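You operate a simulated robot arm through the tools that you are given. There is no shell and no other tool.

Carry out the task below with a simulated two-armed robot. There is one attempt and no reset: what you move stays moved.

TASK
Check the float switch: run the pump, lift the float till it stops, then switch off.
Fine: plug the pump into X2 with the rig off; selector on RUN; the green key starts it.

The check looks at the end state, three seconds after you hand in, the way a careful person would. Anything else that was tipped, shoved, dropped, spilled or broken makes it a failure.

THE ROBOT
Two 7-joint arms with fingered hands on one trunk that stands fixed in place. Base frame: the origin is at the foot of the trunk, x ahead of it, y to its left, z up. Readings come in mm, rad, newtons and seconds.
The left shoulder is at [76, 182, 1122], the right one opposite. With the tool pointing down near the work surface each hand reaches from about 440 to 840 mm from the base axis, measured 20 degrees to its own side. Payload 3.8 kg a hand.
Tool frame (each hand has its own): the origin (TCP) lies between the finger pads and is the grasp point; the fingertips stand 30 mm ahead of it; z points along the fingers, y is the line along which they close. The gripper opens to 104 mm. The gripper's body begins 35 mm behind the TCP. The gripper is a hand of 4 fingers: y runs from the thumb to the fingers, the wrist lies at [-17, -104, -178] in the tool frame.
Orientation is told as [roll, pitch, yaw] about the base's x, y, z axes, in that order, counted from this pose: with the fingers straight down and the wrist toward the robot, the tool's x, y and z point along [0, 1, 0], [1, 0, 0] and [0, 0, -1] of the base frame.

THE INTERFACE
- The arms move only by the tool move_arm. It takes "left_increments", "right_increments" or both (then of equal length, played together; a hand with none holds still); each is a list of rows, each a list of 6 numbers: the turn, a rotation vector about the tool's x, y, z in units of 90 degrees (1.0 is 90 degrees), then the shift along the tool's x, y, z in units of 100 mm (1.0 is 100 mm). In form: [[ax, ay, az, x, y, z], ...]. A call has 1 to 20 rows; each row is the pose to reach, as a shift and turn from the pose commanded when the call began, along the tool's axes at that moment. A call with a number of a shift or a turn outside -1 to 1 is refused whole. Rows are played at 5 a second. More than 50 mm and 0.15 rad between two rows, and nothing of the call is played. Where a pose cannot be reached the arm comes as near as it can. A force on the tool above 60 N (or 10 N above the force at the start of the call, whichever is more), or a blocked arm, ends the call early, and 0.2 s more pass. In this call time passes only in rows, and 0.2 s behind the last. It gives the time, the measured TCP pose, the force on the tool (base axes), the opening and the grip force at its end, in the units of the frame above (readings bear some noise), with the torque about the TCP (base axes, N m) and any sound that the robot's microphone picked up.
- Cameras (640 x 400 px; columns grow to the right, rows downward): "scene" is now at [155.6, 52, 1306]; the picture's right is [0.58, -0.81, 0.00], its down [-0.42, -0.30, -0.86] and it looks along [0.70, 0.50, -0.51] (base axes); focal length 267 px, centre (320, 200). "left" rides on the left gripper at [-66, -90, -126] in its tool frame; the picture's right is [-0.78, -0.30, 0.56], its down [0.57, -0.70, 0.42] and it looks along [0.26, 0.65, 0.71] (tool axes); focal length 275 px, centre (320, 200). "right" rides on the right gripper at [66, -90, -126] in its tool frame; the picture's right is [-0.78, 0.30, -0.56], its down [-0.57, -0.70, 0.42] and it looks along [-0.26, 0.65, 0.71] (tool axes); focal length 275 px, centre (320, 200). There is no depth. A picture from a camera that has moved, and an enlarged one, comes with that camera's place and axes in the base frame and with its lens.
- snapshot(camera): a new picture of that camera. It takes no simulated time.
- lift_body(by): slides the trunk up (or, below 0, down) by that many mm; the arms and the scene camera ride with it, the base frame stays. It gives what a move gives, with no picture.
- move_fingers(index, middle, ring, thumb_bend, thumb_turn, hand): sets how far each is bent, from 0 (flat) to 100 (curled in); at 30 the hand is open as for a grip, at 70 the pads meet at the TCP. One left out holds its place. A second passes; each finger stops where it meets its share of the squeeze, and holds until it gets a number again. It is the only way to open and close the hand. It gives what a move gives, with no picture; readings hold the bend of each and the force on the fingers (four entries, about 0 where the hand has none), thumb and palm. thumb_turn goes from beside the hand (0) to across from the fingers (100), as for a grip.
- pan_tilt(pan, tilt): turns the head with the scene camera to pan (to the left, within 1.501 rad either way) and tilt (down, from -0.506 to 1.204), counted from straight ahead of the robot. It gives what a move gives.
- zoom(camera, box): a new picture of the part [left, top, right, bottom] of that camera's present view, enlarged. It takes no simulated time.
- job_done(): hands the job in; it is judged then, once.

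Places have to be worked out from the pictures, the camera data and where the tool is seen. Open the grippers and draw the arms clear of the work before you hand the job in, unless the task says otherwise.

The tools are called as a command line: name --argument value ..., lists and objects as JSON in quotes. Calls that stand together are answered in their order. move_arm: Moves the arms, as the interface text tells. Its arguments: {"type":"object","properties":{"left_increments":{"type":"array","items":{"type":"array","items":{"type":"number"}}},"right_increments":{"type":"array","items":{"type":"array","items":{"type":"number"}}}},"required":[]} The other tools are called the same way: lift_body (by) slides the trunk up or down; move_fingers (index, middle, ring, thumb_bend, thumb_turn, hand) moves the fingers one by one; pan_tilt (pan, tilt) turns the head that bears the scene camera; snapshot (camera) takes a picture; zoom (camera, box) takes an enlarged picture of a part of a camera's view; job_done () hands the job in.

At the start:

```text
time: 0.0
left_eef_pos: [324.0, 449.4, 1186.9]
left_ee_rot: [0.0, 0.001, 0.001]
left_force: [0.4, 0.2, 1.1]
left_torque: [-0.03, -0.01, -0.02]
left_width: 103.7
left_grasp_force: 0.0
left_shape: jaw
left_bend: [30.0, 30.0, 30.0, 30.0, 97.0]
left_finger forces: [0.0, 0.0, 0.0, 0.0, 0.1, 0.0]
right_eef_pos: [532.7, 17.5, 1186.8]
right_ee_rot: [0.002, -0.001, -0.001]
right_force: [0.3, 1.6, -0.2]
right_torque: [0.0, 0.02, 0.0]
right_width: 103.8
right_grasp_force: 0.0
right_shape: jaw
right_bend: [30.0, 30.0, 30.0, 30.0, 97.0]
right_finger forces: [0.0, 0.0, 0.1, 0.0, 0.0, 0.0]
trunk travel left (down, up): [-275.0, 481.0]
head pan, tilt: [0.618, 0.538]
```

scene: 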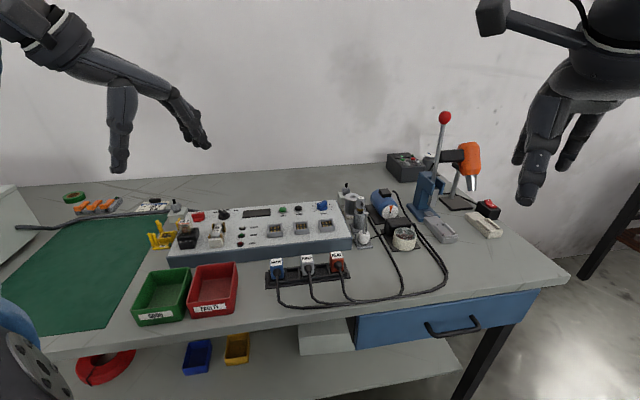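
right: 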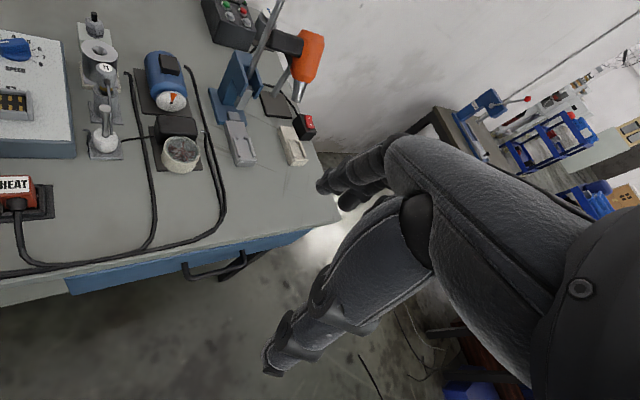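
left: 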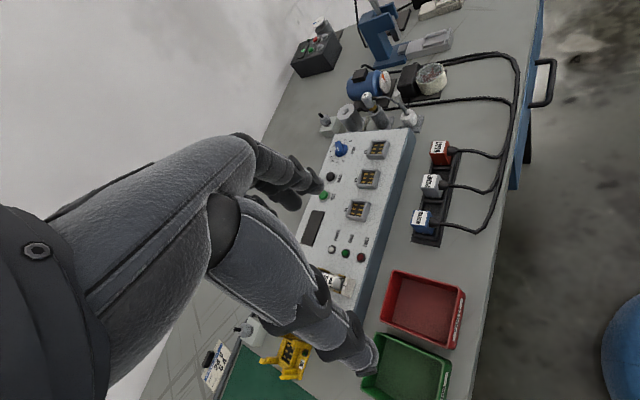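

The scene shows a bench with a control panel, three plugs in a holder, sockets, and a float-like device. I'll zoom in on the panel and the plug holder to read labels.

zoom --camera "scene" --box '[160, 180, 360, 305]'

zoom --camera "scene" --box '[320, 140, 520, 265]'

zoom --camera "left" --box '[290, 60, 530, 210]'

zoom --camera "left" --box '[290, 180, 530, 330]'

zoom --camera "right" --box '[0, 0, 240, 150]'

```text
3.20 times, centred on (260, 242) of scene
camera zoom: at [155.6, 52.0, 1306.0], right [0.58, -0.81, 0.0], down [-0.42, -0.3, -0.86], along [0.7, 0.5, -0.51], focal length 855 px, centre (512, 64)
```

zoom: 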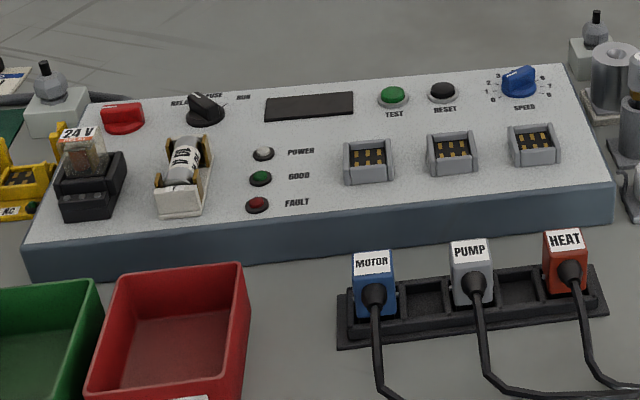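

```text
3.20 times, centred on (420, 202) of scene
camera zoom: at [155.6, 52.0, 1306.0], right [0.58, -0.81, 0.0], down [-0.42, -0.3, -0.86], along [0.7, 0.5, -0.51], focal length 855 px, centre (0, 192)
```

zoom: 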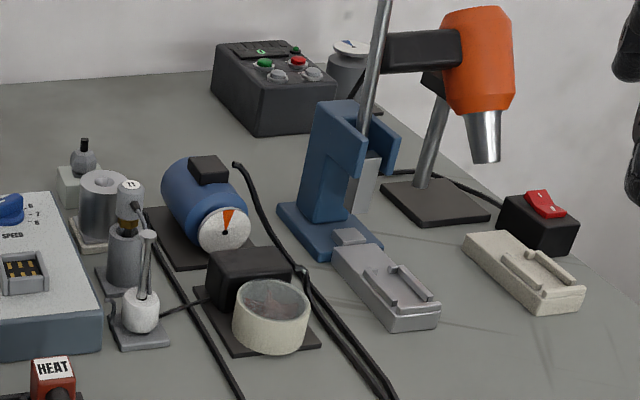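

```text
2.67 times, centred on (410, 135) of left
camera zoom: at [236.6, 382.2, 1311.2], right [-0.3, -0.78, -0.56], down [-0.7, 0.57, -0.42], along [0.65, 0.26, -0.71], focal length 734 px, centre (80, 373)
```

zoom: 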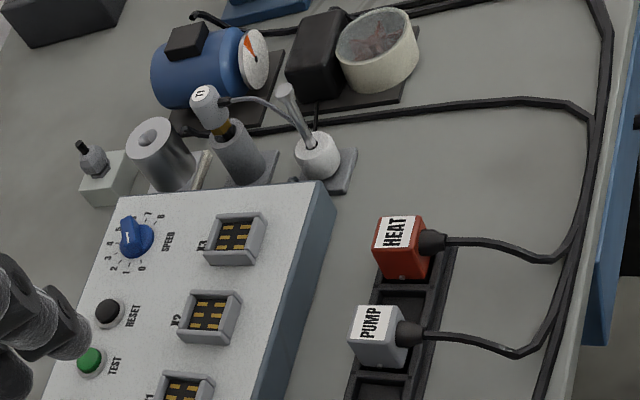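

```text
2.67 times, centred on (410, 255) of left
camera zoom: at [236.6, 382.2, 1311.2], right [-0.3, -0.78, -0.56], down [-0.7, 0.57, -0.42], along [0.65, 0.26, -0.71], focal length 734 px, centre (80, 53)
```

zoom: 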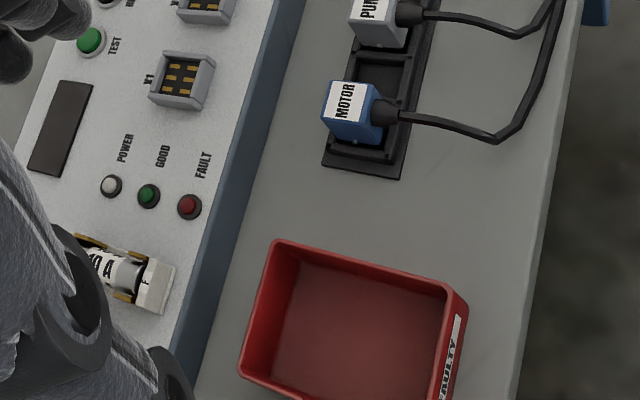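

```text
2.67 times, centred on (120, 75) of right
camera zoom: at [442.7, 84.4, 1313.4], right [0.3, -0.78, 0.56], down [-0.7, -0.57, -0.42], along [0.65, -0.26, -0.71], focal length 734 px, centre (853, 533)
```

zoom: 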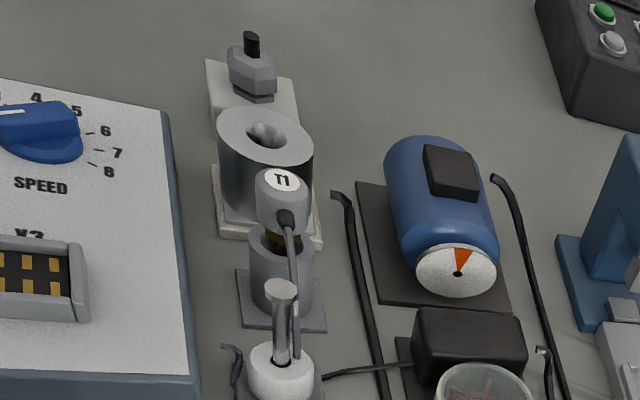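

I triangulated the PUMP plug top to about [508, 339, 885], bench top about z=828, and the float at about [687, 285, 853]. I'll zoom in tighter on the switch, selector, sockets, plug and float for details.

zoom --camera "scene" --box '[165, 200, 245, 250]'

zoom --camera "scene" --box '[260, 195, 360, 257]'

zoom --camera "scene" --box '[260, 245, 360, 307]'

zoom --camera "scene" --box '[335, 185, 435, 247]'

zoom --camera "left" --box '[350, 75, 450, 137]'

zoom --camera "right" --box '[60, 90, 160, 152]'

```text
8.00 times, centred on (205, 225) of scene
camera zoom: at [155.6, 52.0, 1306.0], right [0.58, -0.81, 0.0], down [-0.42, -0.3, -0.86], along [0.7, 0.5, -0.51], focal length 2137 px, centre (1240, 0)
```

zoom: 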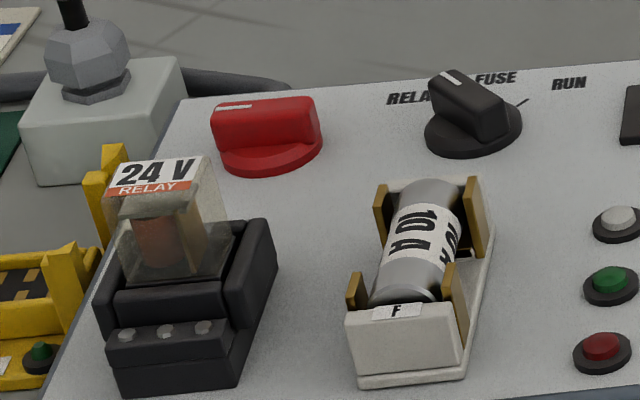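

```text
6.40 times, centred on (310, 226) of scene
camera zoom: at [155.6, 52.0, 1306.0], right [0.58, -0.81, 0.0], down [-0.42, -0.3, -0.86], along [0.7, 0.5, -0.51], focal length 1709 px, centre (384, 34)
```

zoom: 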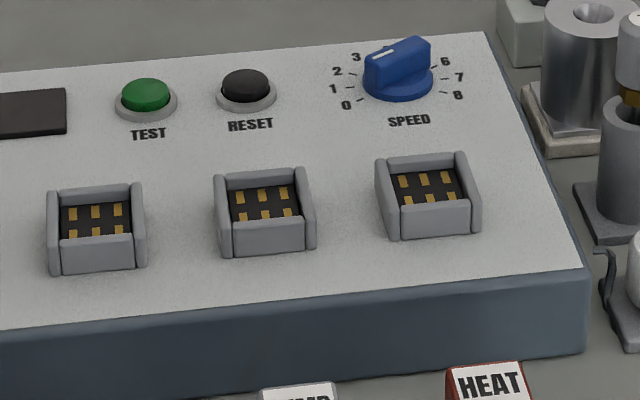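

```text
6.40 times, centred on (310, 276) of scene
camera zoom: at [155.6, 52.0, 1306.0], right [0.58, -0.81, 0.0], down [-0.42, -0.3, -0.86], along [0.7, 0.5, -0.51], focal length 1709 px, centre (384, -286)
```

zoom: 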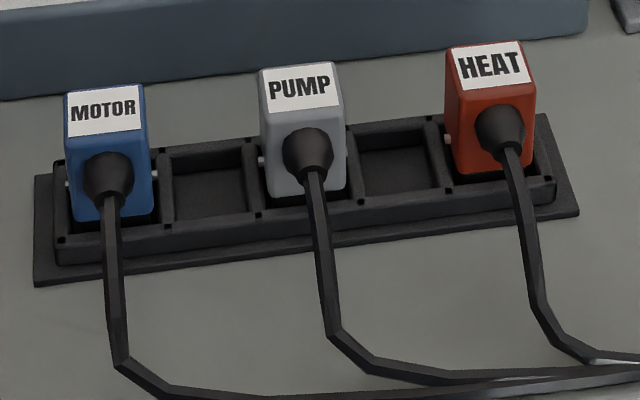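

```text
6.40 times, centred on (385, 216) of scene
camera zoom: at [155.6, 52.0, 1306.0], right [0.58, -0.81, 0.0], down [-0.42, -0.3, -0.86], along [0.7, 0.5, -0.51], focal length 1709 px, centre (-96, 98)
```

zoom: 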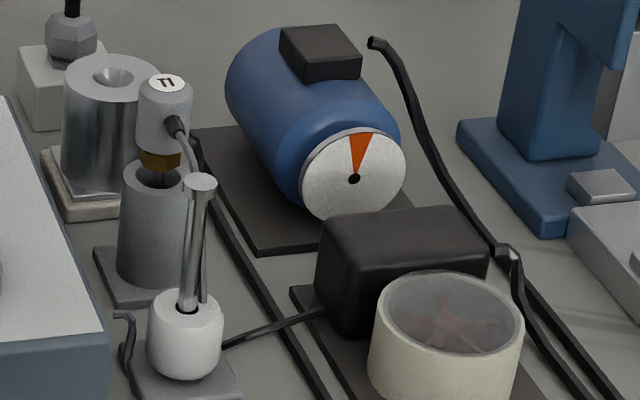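

```text
6.40 times, centred on (400, 106) of left
camera zoom: at [236.6, 382.2, 1311.2], right [-0.3, -0.78, -0.56], down [-0.7, 0.57, -0.42], along [0.65, 0.26, -0.71], focal length 1762 px, centre (-192, 802)
```

zoom: 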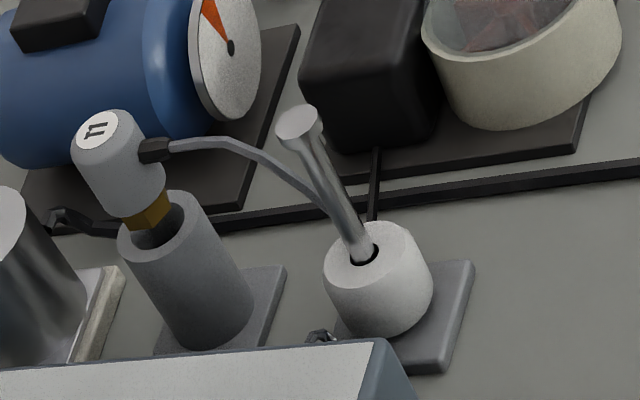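

```text
6.40 times, centred on (110, 121) of right
camera zoom: at [442.7, 84.4, 1313.4], right [0.3, -0.78, 0.56], down [-0.7, -0.57, -0.42], along [0.65, -0.26, -0.71], focal length 1762 px, centre (1664, 706)
```

zoom: 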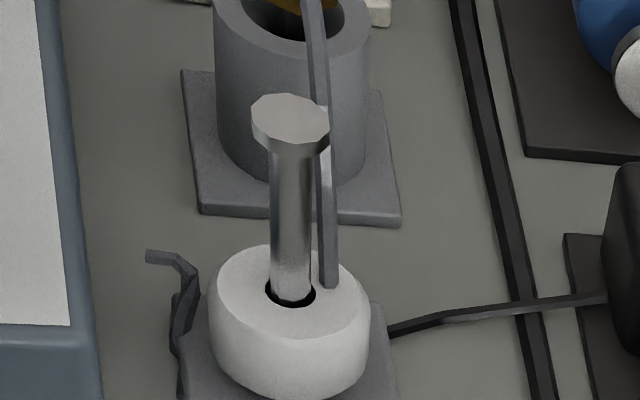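

I can see the black selector (RELAY/FUSE/RUN), the red knob as main switch, sockets X1–X3 and the donut float on a stem with a cap. I'll move the left hand 100 mm to the left, so its camera gets a clear view of the knobs.

move_arm --left_increments '[[0, 0, 0, 0.4, 0, 0], [0, 0, 0, 0.8, 0, 0], [0, 0, 0, 1.0, 0, 0]]'

snapshot --camera "left"

```text
time: 0.8
left_eef_pos: [324.4, 550.0, 1184.3]
left_ee_rot: [0.001, 0.0, 0.001]
left_force: [0.7, 0.3, 0.5]
left_torque: [0.02, 0.03, 0.01]
left_width: 103.4
left_grasp_force: 0.1
left_shape: jaw
left_bend: [30.0, 30.0, 30.0, 30.0, 97.0]
left_finger forces: [0.1, 0.0, 0.1, 0.0, 0.1, 0.0]
right_eef_pos: [532.9, 17.8, 1187.4]
right_ee_rot: [0.0, 0.0, 0.0]
right_force: [-0.3, 0.3, -0.1]
right_torque: [0.05, -0.01, 0.0]
right_width: 103.7
right_grasp_force: 0.1
right_shape: jaw
right_bend: [30.0, 30.0, 30.0, 30.0, 97.0]
right_finger forces: [0.0, 0.0, 0.1, 0.1, 0.1, 0.0]
trunk travel left (down, up): [-275.0, 481.0]
head pan, tilt: [0.618, 0.538]
```

```text
taken
camera left: at [236.4, 482.4, 1310.4], right [-0.3, -0.78, -0.56], down [-0.7, 0.57, -0.42], along [0.65, 0.26, -0.71], focal length 275 px, centre (320, 200)
```

left: 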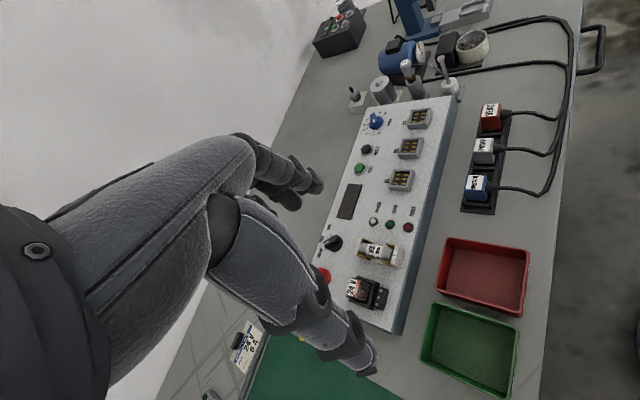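

The knobs are now partly visible; I'll zoom in on the selector area, the sockets and the buttons.

zoom --camera "left" --box '[300, 210, 420, 285]'

zoom --camera "left" --box '[340, 100, 440, 162]'

zoom --camera "left" --box '[440, 90, 560, 165]'

zoom --camera "scene" --box '[205, 200, 255, 231]'

```text
5.33 times, centred on (360, 248) of left
camera zoom: at [236.4, 482.4, 1310.4], right [-0.3, -0.78, -0.56], down [-0.7, 0.57, -0.42], along [0.65, 0.26, -0.71], focal length 1468 px, centre (107, -53)
```

zoom: 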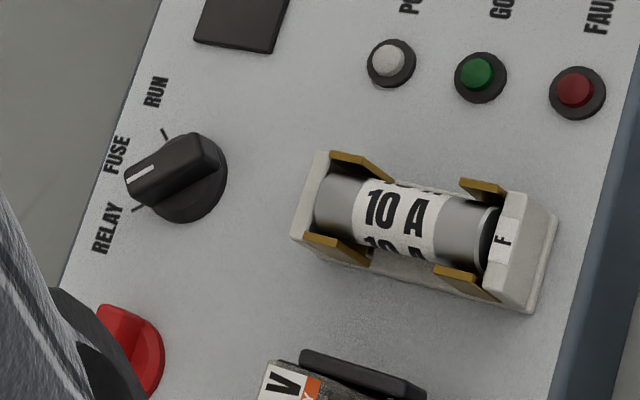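

```text
6.40 times, centred on (390, 131) of left
camera zoom: at [236.4, 482.4, 1310.4], right [-0.3, -0.78, -0.56], down [-0.7, 0.57, -0.42], along [0.65, 0.26, -0.71], focal length 1762 px, centre (-128, 642)
```

zoom: 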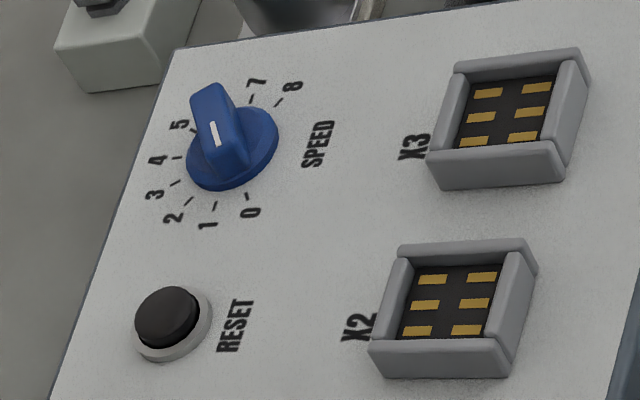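

```text
5.33 times, centred on (500, 128) of left
camera zoom: at [236.4, 482.4, 1310.4], right [-0.3, -0.78, -0.56], down [-0.7, 0.57, -0.42], along [0.65, 0.26, -0.71], focal length 1468 px, centre (-640, 587)
```

zoom: 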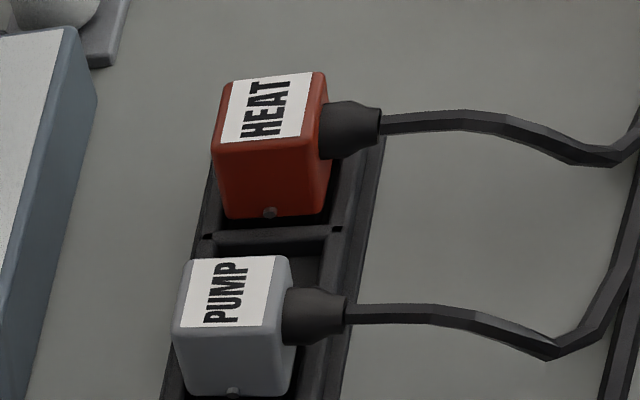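

```text
12.80 times, centred on (230, 216) of scene
camera zoom: at [155.6, 52.3, 1306.0], right [0.58, -0.81, 0.0], down [-0.42, -0.3, -0.86], along [0.7, 0.5, -0.51], focal length 3418 px, centre (1472, 2)
```

zoom: 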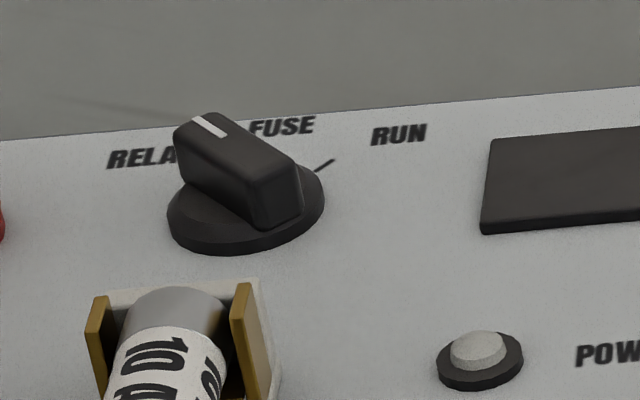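

The selector seems to point at FUSE (or thereabouts), with RUN clockwise from it. I'll move the left hand further out and over so that its camera sees both knobs from above.

move_arm --left_increments '[[0, 0, 0, 0.3, 0.3, 0], [0, 0, 0, 0.6, 0.6, 0], [0, 0, 0, 0.9, 0.9, 0], [0, 0, 0, 1.0, 1.0, 0]]'

snapshot --camera "left"

snapshot --camera "scene"

```text
time: 1.8
left_eef_pos: [421.5, 648.5, 1183.3]
left_ee_rot: [0.0, 0.001, 0.0]
left_force: [0.0, -0.4, -0.3]
left_torque: [-0.01, 0.01, -0.01]
left_width: 103.8
left_grasp_force: 0.1
left_shape: jaw
left_bend: [30.0, 30.0, 30.0, 30.0, 97.0]
left_finger forces: [0.0, 0.1, 0.0, 0.0, 0.0, 0.0]
right_eef_pos: [531.6, 17.7, 1186.5]
right_ee_rot: [0.0, 0.002, -0.001]
right_force: [0.0, 0.1, -0.5]
right_torque: [0.0, 0.02, 0.02]
right_width: 103.7
right_grasp_force: 0.0
right_shape: jaw
right_bend: [30.0, 30.0, 30.0, 30.0, 97.0]
right_finger forces: [0.0, 0.0, 0.1, 0.0, 0.1, 0.0]
trunk travel left (down, up): [-275.0, 481.0]
head pan, tilt: [0.618, 0.538]
```

```text
taken
camera left: at [335.0, 582.7, 1309.9], right [-0.3, -0.78, -0.56], down [-0.7, 0.57, -0.42], along [0.65, 0.27, -0.71], focal length 275 px, centre (320, 200)
```

left: 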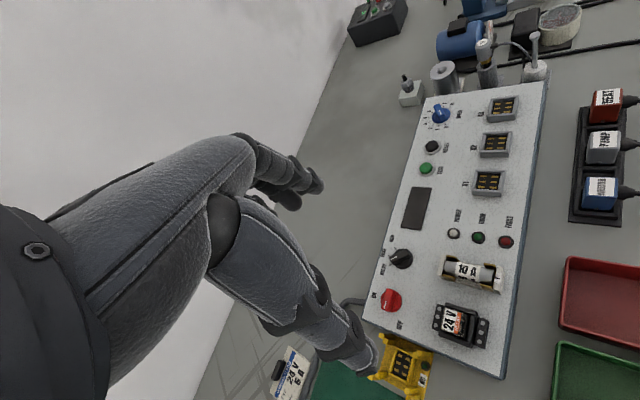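

```text
taken
camera scene: at [155.5, 51.9, 1306.0], right [0.58, -0.81, 0.0], down [-0.42, -0.3, -0.86], along [0.7, 0.5, -0.51], focal length 267 px, centre (320, 200)
```

scene: 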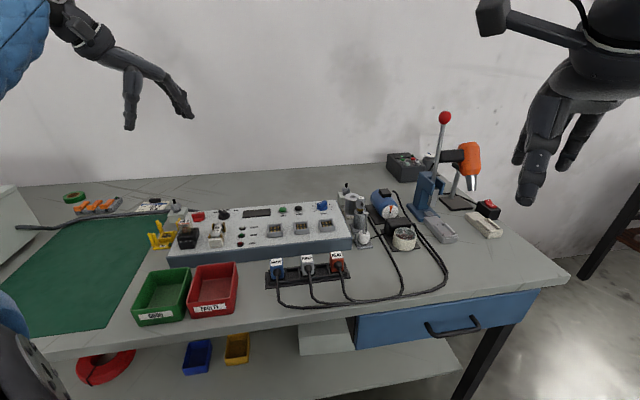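

Now both knobs are clear in the left view; there are labels near the red knob. I'll zoom in on both, and on the sockets and holder.

zoom --camera "left" --box '[360, 225, 460, 337]'

zoom --camera "left" --box '[360, 235, 420, 272]'

zoom --camera "left" --box '[450, 85, 550, 147]'

zoom --camera "left" --box '[540, 80, 640, 230]'

zoom --camera "left" --box '[360, 275, 440, 337]'

```text
3.57 times, centred on (410, 281) of left
camera zoom: at [335.0, 582.7, 1309.9], right [-0.3, -0.78, -0.56], down [-0.7, 0.57, -0.42], along [0.65, 0.27, -0.71], focal length 983 px, centre (-1, -89)
```

zoom: 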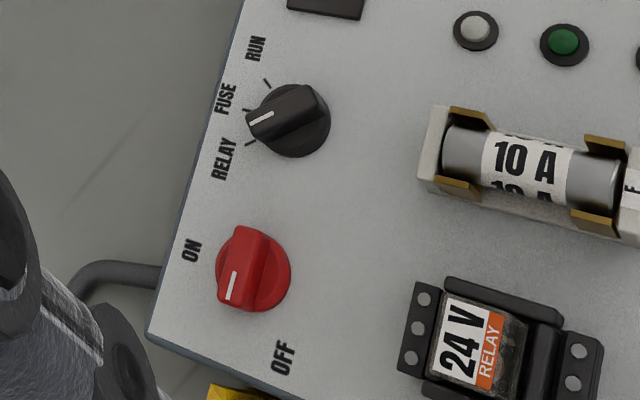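

```text
10.67 times, centred on (390, 254) of left
camera zoom: at [335.0, 582.7, 1309.9], right [-0.3, -0.78, -0.56], down [-0.7, 0.57, -0.42], along [0.65, 0.27, -0.71], focal length 2936 px, centre (-427, -371)
```

zoom: 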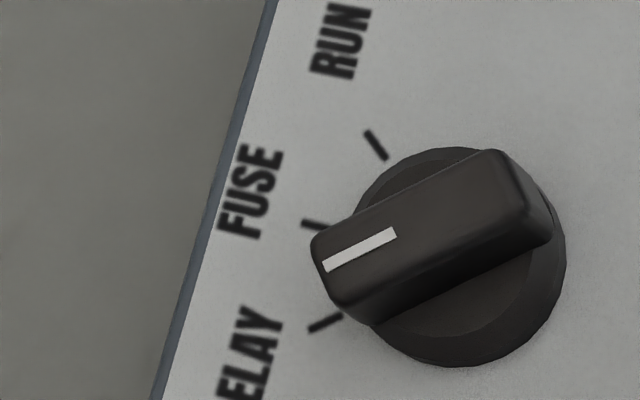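

```text
6.40 times, centred on (500, 116) of left
camera zoom: at [335.0, 582.7, 1309.9], right [-0.3, -0.78, -0.56], down [-0.7, 0.57, -0.42], along [0.65, 0.27, -0.71], focal length 1762 px, centre (-832, 738)
```

zoom: 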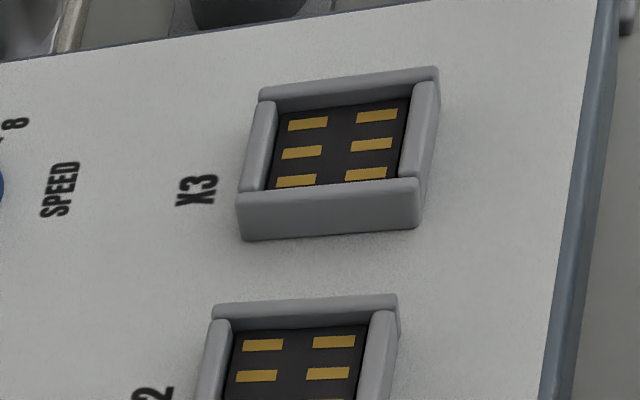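

```text
2.67 times, centred on (590, 155) of left
camera zoom: at [335.0, 582.7, 1309.9], right [-0.3, -0.78, -0.56], down [-0.7, 0.57, -0.42], along [0.65, 0.27, -0.71], focal length 734 px, centre (-400, 320)
```

zoom: 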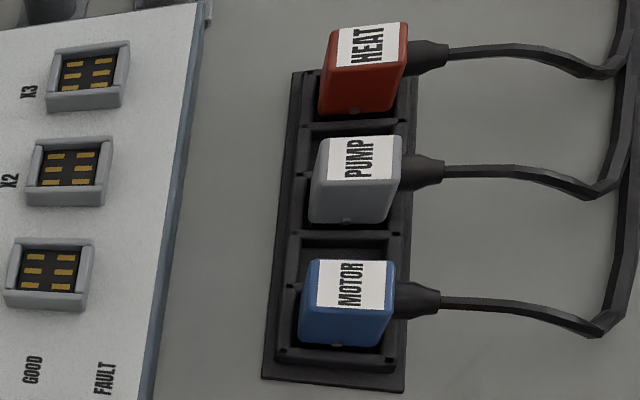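

```text
6.45 times, centred on (400, 306) of left
camera zoom: at [335.0, 582.7, 1309.9], right [-0.3, -0.78, -0.56], down [-0.7, 0.57, -0.42], along [0.65, 0.27, -0.71], focal length 1776 px, centre (-196, -484)
```

zoom: 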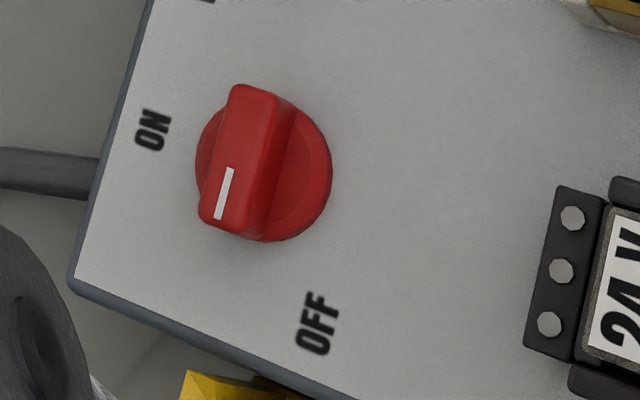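

Rig is off (red knob mark points to OFF) and the selector points to RELAY; RUN is about 80° clockwise. Now I'll study the hand's geometry via zooms of both hands.

zoom --camera "scene" --box '[460, 0, 640, 220]'

zoom --camera "scene" --box '[40, 20, 220, 140]'

```text
1.82 times, centred on (550, 110) of scene
camera zoom: at [155.5, 51.9, 1306.0], right [0.58, -0.81, 0.0], down [-0.42, -0.3, -0.86], along [0.7, 0.5, -0.51], focal length 486 px, centre (-98, 364)
```

zoom: 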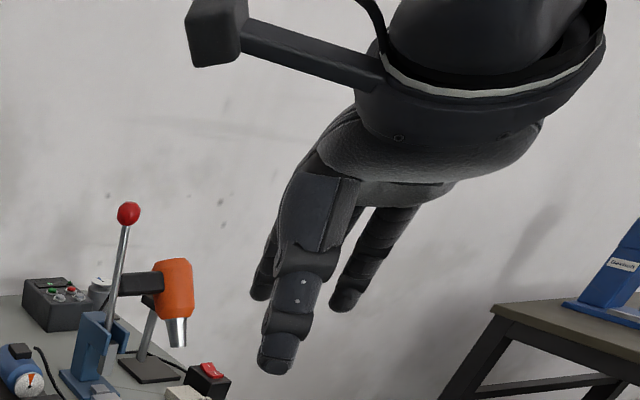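

```text
3.33 times, centred on (130, 80) of scene
camera zoom: at [155.5, 51.9, 1306.0], right [0.58, -0.81, 0.0], down [-0.42, -0.3, -0.86], along [0.7, 0.5, -0.51], focal length 890 px, centre (953, 600)
```

zoom: 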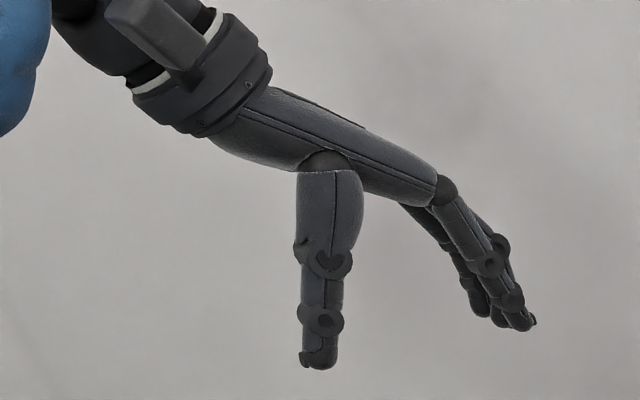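

The thumb hangs straight down and the fingers angle forward from the palm. I'll test a partial closing of the left hand in free air and look at the geometry.

move_fingers --hand "left" --index 50 --middle 50 --ring 50 --thumb_bend 50

snapshot --camera "left"

zoom --camera "scene" --box '[40, 20, 220, 140]'

```text
time: 2.8
left_eef_pos: [423.3, 649.2, 1183.9]
left_ee_rot: [0.001, -0.001, -0.001]
left_force: [-0.4, 0.2, -0.1]
left_torque: [-0.03, 0.02, -0.03]
left_width: 54.4
left_grasp_force: 0.1
left_shape: fingers
left_bend: [50.0, 50.0, 50.0, 50.0, 97.0]
left_finger forces: [0.0, 0.1, 0.1, 0.0, 0.0, 0.0]
right_eef_pos: [532.9, 17.5, 1186.6]
right_ee_rot: [-0.001, 0.0, 0.0]
right_force: [-0.7, 0.0, -0.1]
right_torque: [0.03, 0.01, -0.02]
right_width: 103.6
right_grasp_force: 0.0
right_shape: jaw
right_bend: [30.0, 30.0, 30.0, 30.0, 97.0]
right_finger forces: [0.0, 0.0, 0.1, 0.0, 0.0, 0.0]
trunk travel left (down, up): [-275.0, 481.0]
head pan, tilt: [0.618, 0.538]
```

```text
taken
camera left: at [335.1, 582.6, 1309.7], right [-0.3, -0.78, -0.56], down [-0.7, 0.57, -0.42], along [0.65, 0.26, -0.71], focal length 275 px, centre (320, 200)
```

left: 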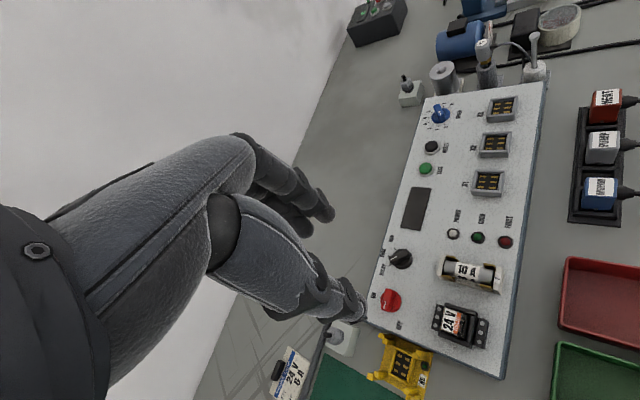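

```text
3.33 times, centred on (130, 80) of scene
camera zoom: at [155.6, 52.1, 1306.0], right [0.58, -0.81, 0.0], down [-0.42, -0.3, -0.86], along [0.7, 0.5, -0.51], focal length 890 px, centre (953, 600)
```

zoom: 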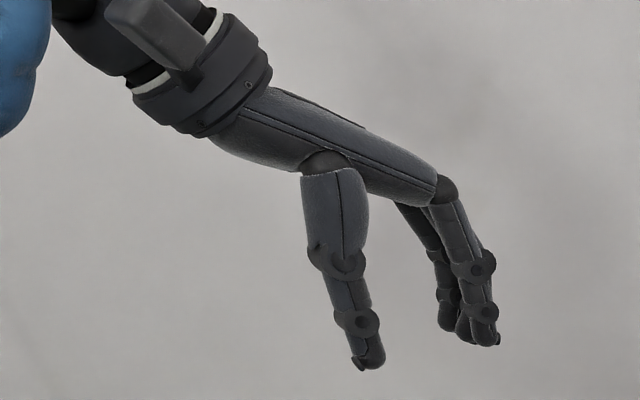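

At bend 50 the opening is 54 mm. I'll zoom into the left camera's view to see where the three fingers and thumb lie across the tool x-axis.

zoom --camera "left" --box '[200, 120, 400, 345]'

zoom --camera "left" --box '[240, 160, 380, 248]'

```text
1.78 times, centred on (300, 232) of left
camera zoom: at [335.1, 582.6, 1309.7], right [-0.3, -0.78, -0.56], down [-0.7, 0.57, -0.42], along [0.65, 0.26, -0.71], focal length 489 px, centre (356, 142)
```

zoom: 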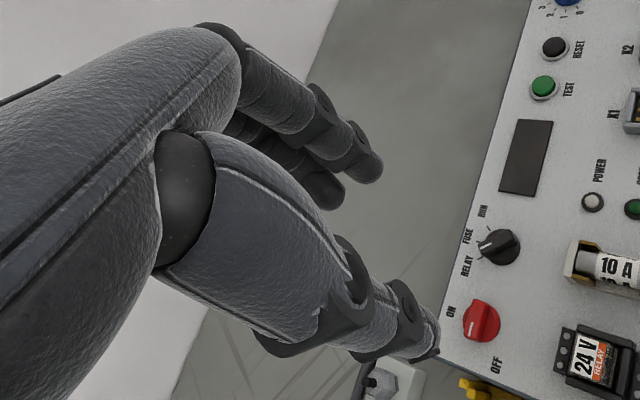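

```text
4.55 times, centred on (310, 204) of left
camera zoom: at [335.1, 582.6, 1309.7], right [-0.3, -0.78, -0.56], down [-0.7, 0.57, -0.42], along [0.65, 0.26, -0.71], focal length 1251 px, centre (366, 182)
```

zoom: 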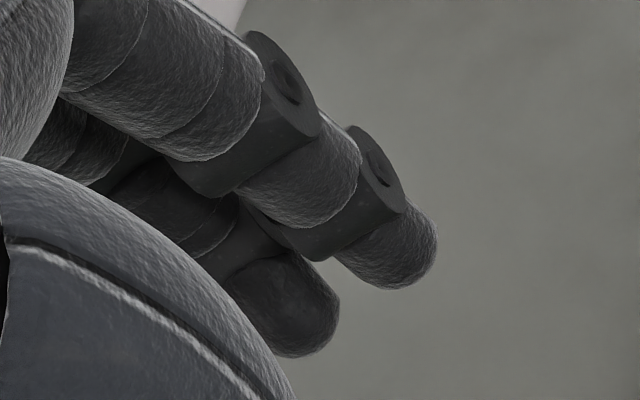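

Index and middle straddle tool x≈0 opposite the thumb, so I'll grip the plug along the bench's row direction (tool yaw about −44.5°). I'll turn the left hand in free air while moving toward the plug.

move_arm --left_increments '[[0, 0, 0.0825, -0.167, 0.067, 0], [0, 0, 0.165, -0.333, 0.133, 0], [0, 0, 0.2475, -0.5, 0.2, 0], [0, 0, 0.33, -0.667, 0.267, 0], [0, 0, 0.4125, -0.833, 0.333, 0], [0, 0, 0.4947, -1.0, 0.4, 0]]'

```text
time: 4.2
left_eef_pos: [464.1, 547.2, 1184.1]
left_ee_rot: [0.001, 0.0, -0.78]
left_force: [0.2, -0.4, 0.5]
left_torque: [0.01, -0.02, 0.0]
left_width: 54.0
left_grasp_force: 0.1
left_shape: fingers
left_bend: [50.0, 50.0, 50.0, 50.0, 97.0]
left_finger forces: [0.1, 0.1, 0.1, 0.1, 0.0, 0.0]
right_eef_pos: [533.9, 16.8, 1186.6]
right_ee_rot: [0.0, 0.0, 0.0]
right_force: [-0.2, -0.3, 0.5]
right_torque: [0.03, 0.0, 0.02]
right_width: 103.7
right_grasp_force: 0.1
right_shape: jaw
right_bend: [30.0, 30.0, 30.0, 30.0, 97.0]
right_finger forces: [0.0, 0.1, 0.1, 0.0, 0.0, 0.0]
trunk travel left (down, up): [-275.0, 481.0]
head pan, tilt: [0.618, 0.538]
```

Orientation is now aligned with the bench. I'll head toward a point above the pump plug, about [508, 340, 1000], in two steps.

move_arm --left_increments '[[0, 0, 0, -0.145, 0.22, 0.15], [0, 0, 0, -0.29, 0.44, 0.3], [0, 0, 0, -0.435, 0.66, 0.45], [0, 0, 0, -0.58, 0.88, 0.6]]'

move_arm --left_increments '[[0, 0, 0, -0.145, 0.22, 0.25], [0, 0, 0, -0.29, 0.44, 0.5], [0, 0, 0, -0.435, 0.66, 0.75], [0, 0, 0, -0.58, 0.88, 1.0]]'

snapshot --camera "left"

snapshot --camera "scene"

```text
time: 5.2
left_eef_pos: [487.1, 445.7, 1123.3]
left_ee_rot: [0.0, 0.001, -0.777]
left_force: [-0.3, -0.3, 0.2]
left_torque: [-0.04, 0.01, 0.0]
left_width: 54.2
left_grasp_force: 0.0
left_shape: fingers
left_bend: [50.0, 50.0, 50.0, 50.0, 97.0]
left_finger forces: [0.0, 0.0, 0.0, 0.1, 0.1, 0.0]
right_eef_pos: [533.2, 17.9, 1187.1]
right_ee_rot: [0.001, 0.0, 0.001]
right_force: [-0.6, 0.4, 0.4]
right_torque: [0.0, 0.0, 0.02]
right_width: 103.7
right_grasp_force: 0.0
right_shape: jaw
right_bend: [30.0, 30.0, 30.0, 30.0, 97.0]
right_finger forces: [0.0, 0.0, 0.0, 0.1, 0.0, 0.0]
trunk travel left (down, up): [-275.0, 481.0]
head pan, tilt: [0.618, 0.538]
```

```text
time: 6.2
left_eef_pos: [507.0, 341.2, 1024.6]
left_ee_rot: [-0.001, 0.0, -0.778]
left_force: [-0.5, -0.7, -0.2]
left_torque: [0.0, 0.0, -0.02]
left_width: 54.0
left_grasp_force: 0.0
left_shape: fingers
left_bend: [50.0, 50.0, 50.0, 50.0, 97.0]
left_finger forces: [0.1, 0.0, 0.0, 0.1, 0.0, 0.1]
right_eef_pos: [532.6, 17.1, 1186.3]
right_ee_rot: [-0.002, 0.0, 0.001]
right_force: [-0.3, -1.1, -1.0]
right_torque: [0.02, -0.02, 0.01]
right_width: 103.4
right_grasp_force: 0.1
right_shape: jaw
right_bend: [30.0, 30.0, 30.0, 30.0, 97.0]
right_finger forces: [0.0, 0.0, 0.0, 0.0, 0.1, 0.0]
trunk travel left (down, up): [-275.0, 481.0]
head pan, tilt: [0.618, 0.538]
```

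```text
taken
camera left: at [399.3, 356.7, 1150.7], right [-0.76, -0.35, -0.56], down [-0.1, 0.9, -0.42], along [0.65, -0.27, -0.71], focal length 275 px, centre (320, 200)
```

left: 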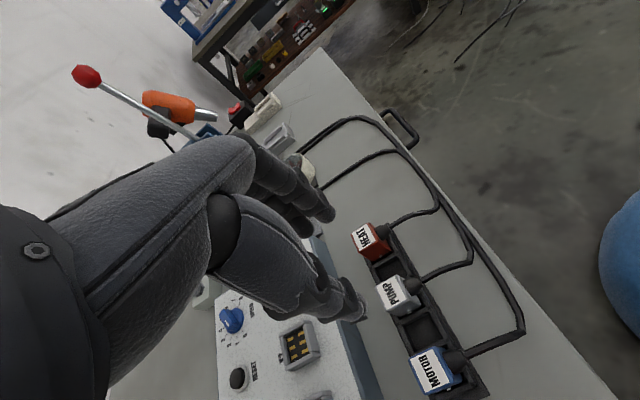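

```text
taken
camera scene: at [156.0, 51.7, 1305.9], right [0.58, -0.81, 0.0], down [-0.42, -0.3, -0.86], along [0.7, 0.5, -0.51], focal length 267 px, centre (320, 200)
```

scene: 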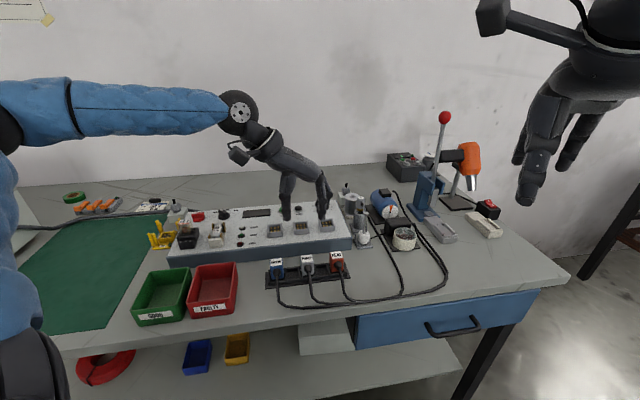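

The hand is above the pump plug at [507, 341, 1025]. I'll zoom the left view on the plug and holder to refine its position.

zoom --camera "left" --box '[330, 210, 490, 310]'

zoom --camera "left" --box '[370, 250, 450, 330]'

zoom --camera "left" --box '[210, 280, 370, 380]'

zoom --camera "scene" --box '[250, 160, 370, 310]'

```text
4.00 times, centred on (410, 260) of left
camera zoom: at [399.3, 356.7, 1150.7], right [-0.76, -0.35, -0.56], down [-0.1, 0.9, -0.42], along [0.65, -0.27, -0.71], focal length 1101 px, centre (-40, -40)
```

zoom: 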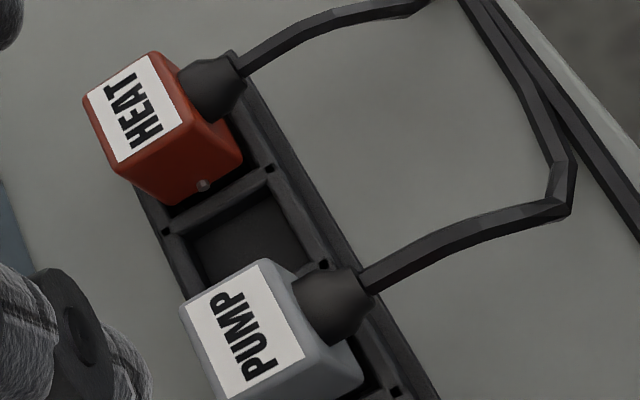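

```text
5.00 times, centred on (410, 290) of left
camera zoom: at [399.3, 356.7, 1150.7], right [-0.76, -0.35, -0.56], down [-0.1, 0.9, -0.42], along [0.65, -0.27, -0.71], focal length 1376 px, centre (-130, -250)
```

zoom: 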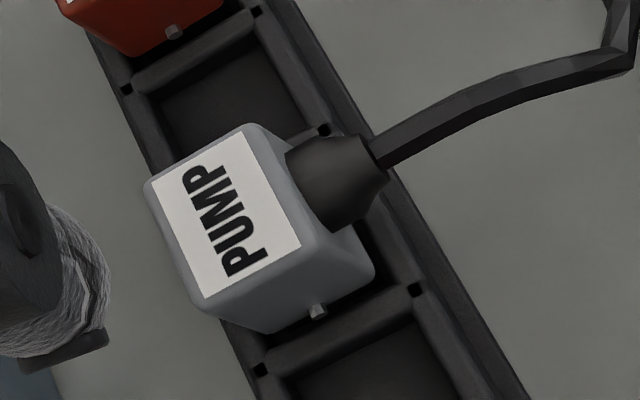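

```text
4.00 times, centred on (290, 330) of left
camera zoom: at [399.3, 356.7, 1150.7], right [-0.76, -0.35, -0.56], down [-0.1, 0.9, -0.42], along [0.65, -0.27, -0.71], focal length 1101 px, centre (440, -320)
```

zoom: 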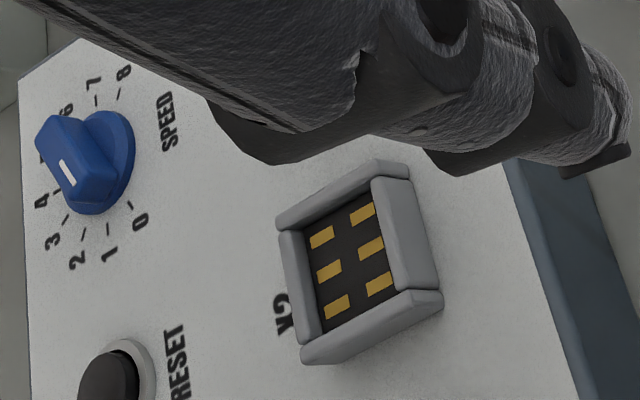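

```text
2.67 times, centred on (310, 235) of scene
camera zoom: at [156.0, 51.7, 1305.9], right [0.58, -0.81, 0.0], down [-0.42, -0.3, -0.86], along [0.7, 0.5, -0.51], focal length 712 px, centre (347, 107)
```

zoom: 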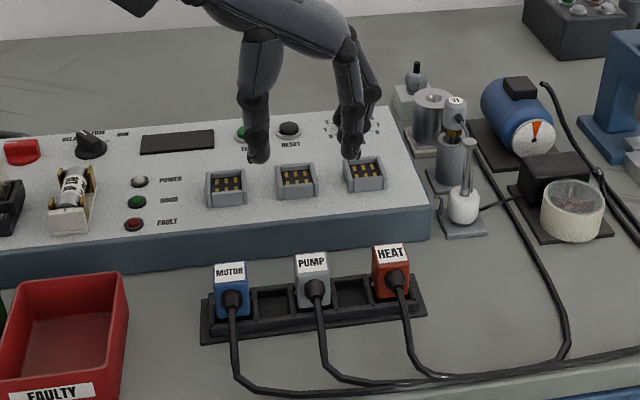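

The left view puts the plug's label centre about +2.7 mm (tool x) and +1.7 mm (tool y) from my tool axis, and its edges are parallel to the tool axes. I'll correct and descend to about z=935, then look again.

move_arm --left_increments '[[0, 0, 0, 0.027, 0.017, 0.3], [0, 0, 0, 0.027, 0.017, 0.6], [0, 0, 0, 0.027, 0.017, 0.9]]'

snapshot --camera "left"

zoom --camera "scene" --box '[250, 190, 370, 310]'

```text
time: 7.0
left_eef_pos: [510.7, 342.7, 932.2]
left_ee_rot: [-0.001, -0.001, -0.776]
left_force: [-0.5, 0.3, 0.0]
left_torque: [-0.02, -0.03, -0.01]
left_width: 54.3
left_grasp_force: 0.0
left_shape: fingers
left_bend: [50.0, 50.0, 50.0, 50.0, 97.0]
left_finger forces: [0.1, 0.0, 0.0, 0.0, 0.1, 0.2]
right_eef_pos: [533.1, 17.6, 1187.2]
right_ee_rot: [0.002, 0.0, 0.001]
right_force: [-0.2, 0.7, 0.4]
right_torque: [0.02, 0.01, 0.01]
right_width: 103.6
right_grasp_force: 0.2
right_shape: jaw
right_bend: [30.0, 30.0, 30.0, 30.0, 97.0]
right_finger forces: [0.0, 0.1, 0.0, 0.1, 0.0, 0.0]
trunk travel left (down, up): [-275.0, 481.0]
head pan, tilt: [0.618, 0.538]
```

```text
taken
camera left: at [402.9, 358.7, 1058.1], right [-0.76, -0.35, -0.56], down [-0.1, 0.9, -0.43], along [0.65, -0.27, -0.71], focal length 275 px, centre (320, 200)
```

left: 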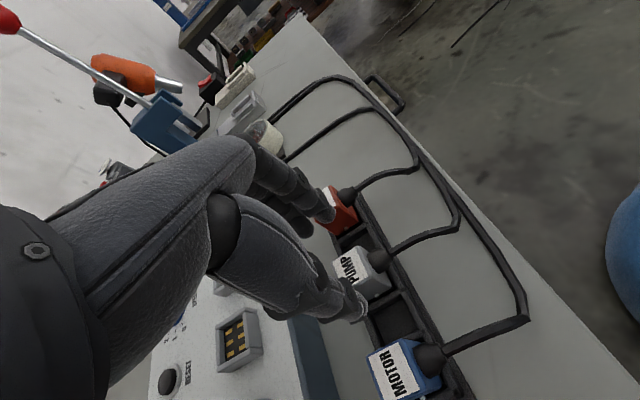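

```text
3.33 times, centred on (310, 250) of scene
camera zoom: at [156.1, 52.2, 1305.9], right [0.58, -0.81, 0.0], down [-0.42, -0.3, -0.86], along [0.7, 0.5, -0.51], focal length 890 px, centre (353, 33)
```

zoom: 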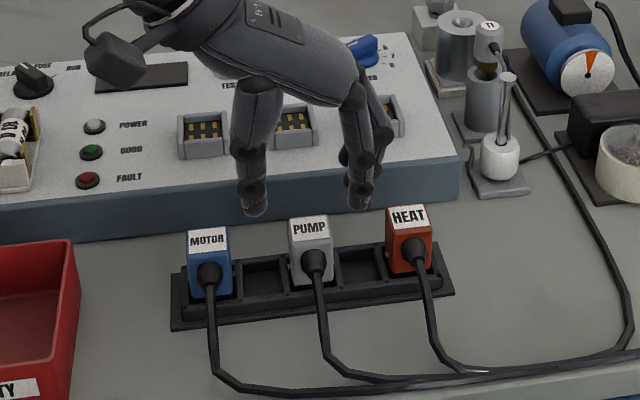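

The thumb and fingers hang on either side of the PUMP plug column. I'll zoom for a more exact offset before descending further.

zoom --camera "left" --box '[290, 215, 430, 315]'

```text
4.00 times, centred on (360, 265) of left
camera zoom: at [402.9, 358.7, 1058.1], right [-0.76, -0.35, -0.56], down [-0.1, 0.9, -0.43], along [0.65, -0.27, -0.71], focal length 1101 px, centre (160, -60)
```

zoom: 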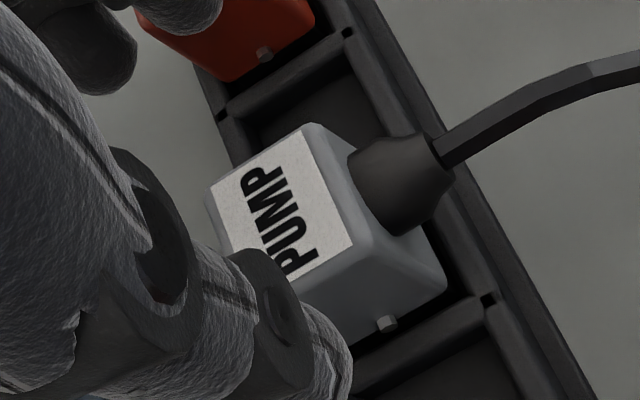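

Both views agree: plug top at z≈877 and the offset is within ~1 mm. I'll descend 61 mm to TCP z≈871 so the fingertips stay above the holder frame.

move_arm --left_increments '[[0, 0, 0, 0, 0.01, 0.2], [0, 0, 0, 0, 0.01, 0.4], [0, 0, 0, 0, 0.01, 0.55], [0, 0, 0, 0, 0.01, 0.61]]'

snapshot --camera "left"

zoom --camera "scene" --box '[260, 220, 360, 300]'

```text
time: 8.0
left_eef_pos: [511.4, 342.2, 873.0]
left_ee_rot: [0.001, 0.0, -0.775]
left_force: [0.6, -0.3, 0.1]
left_torque: [-0.03, 0.0, 0.0]
left_width: 54.3
left_grasp_force: 0.2
left_shape: fingers
left_bend: [50.0, 50.0, 50.0, 50.0, 97.0]
left_finger forces: [0.0, 0.1, 0.0, 0.0, 0.0, 0.0]
right_eef_pos: [532.6, 17.4, 1186.4]
right_ee_rot: [-0.001, -0.001, 0.0]
right_force: [0.3, -0.3, 0.1]
right_torque: [0.0, 0.0, 0.03]
right_width: 103.4
right_grasp_force: 0.0
right_shape: jaw
right_bend: [30.0, 30.0, 30.0, 30.0, 97.0]
right_finger forces: [0.0, 0.0, 0.0, 0.1, 0.0, 0.0]
trunk travel left (down, up): [-275.0, 481.0]
head pan, tilt: [0.618, 0.538]
```

```text
taken
camera left: at [404.4, 357.8, 999.2], right [-0.76, -0.35, -0.56], down [-0.1, 0.9, -0.42], along [0.65, -0.27, -0.71], focal length 275 px, centre (320, 200)
```

left: 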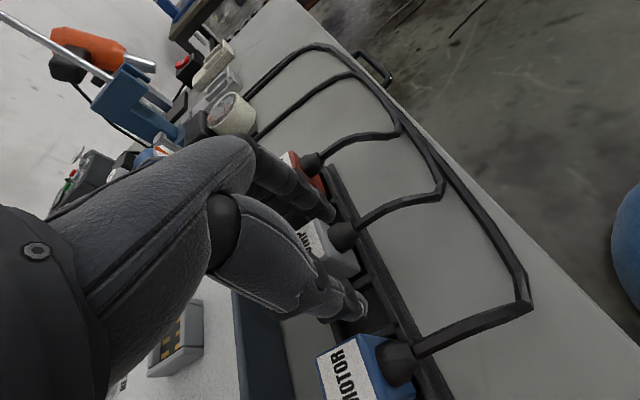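

```text
5.00 times, centred on (310, 260) of scene
camera zoom: at [155.6, 52.0, 1306.0], right [0.58, -0.81, 0.0], down [-0.42, -0.3, -0.86], along [0.7, 0.5, -0.51], focal length 1335 px, centre (370, -100)
```

zoom: 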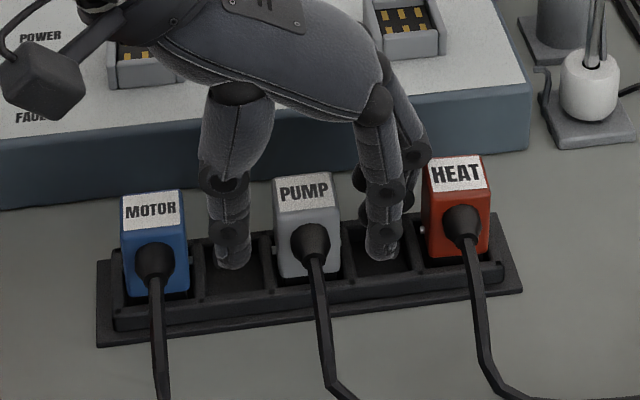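

Thumb and fingers sit in the empty slots on both sides of the PUMP plug, roughly centred. I'll close thumb, index and middle gradually, keeping the ring finger out.

move_fingers --hand "left" --index 60 --middle 60 --thumb_bend 60

zoom --camera "scene" --box '[260, 220, 360, 300]'

zoom --camera "left" --box '[270, 180, 400, 330]'

```text
time: 9.0
left_eef_pos: [511.6, 341.4, 873.3]
left_ee_rot: [0.001, 0.0, -0.774]
left_force: [-0.7, -0.4, 0.6]
left_torque: [-0.01, -0.03, 0.0]
left_width: 29.5
left_grasp_force: 0.3
left_shape: fingers
left_bend: [59.0, 59.0, 50.0, 59.0, 97.0]
left_finger forces: [0.2, 0.4, 0.0, 0.0, 0.4, 0.0]
right_eef_pos: [534.3, 18.1, 1185.4]
right_ee_rot: [0.0, 0.0, 0.0]
right_force: [0.4, 0.4, -0.2]
right_torque: [0.0, 0.01, -0.01]
right_width: 103.7
right_grasp_force: 0.0
right_shape: jaw
right_bend: [30.0, 30.0, 30.0, 30.0, 97.0]
right_finger forces: [0.0, 0.0, 0.0, 0.0, 0.0, 0.1]
trunk travel left (down, up): [-275.0, 481.0]
head pan, tilt: [0.618, 0.538]
```

```text
5.00 times, centred on (310, 260) of scene
camera zoom: at [155.7, 52.0, 1306.0], right [0.58, -0.81, 0.0], down [-0.42, -0.3, -0.86], along [0.7, 0.5, -0.51], focal length 1335 px, centre (370, -100)
```

zoom: 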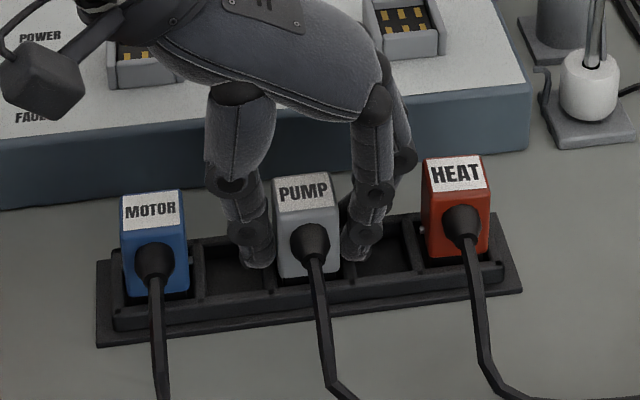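

```text
2.67 times, centred on (335, 255) of left
camera zoom: at [404.5, 357.9, 999.3], right [-0.76, -0.35, -0.56], down [-0.1, 0.9, -0.42], along [0.65, -0.27, -0.71], focal length 734 px, centre (280, 53)
```

zoom: 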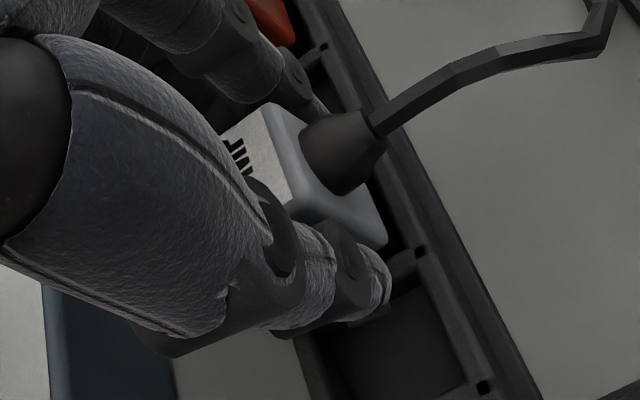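

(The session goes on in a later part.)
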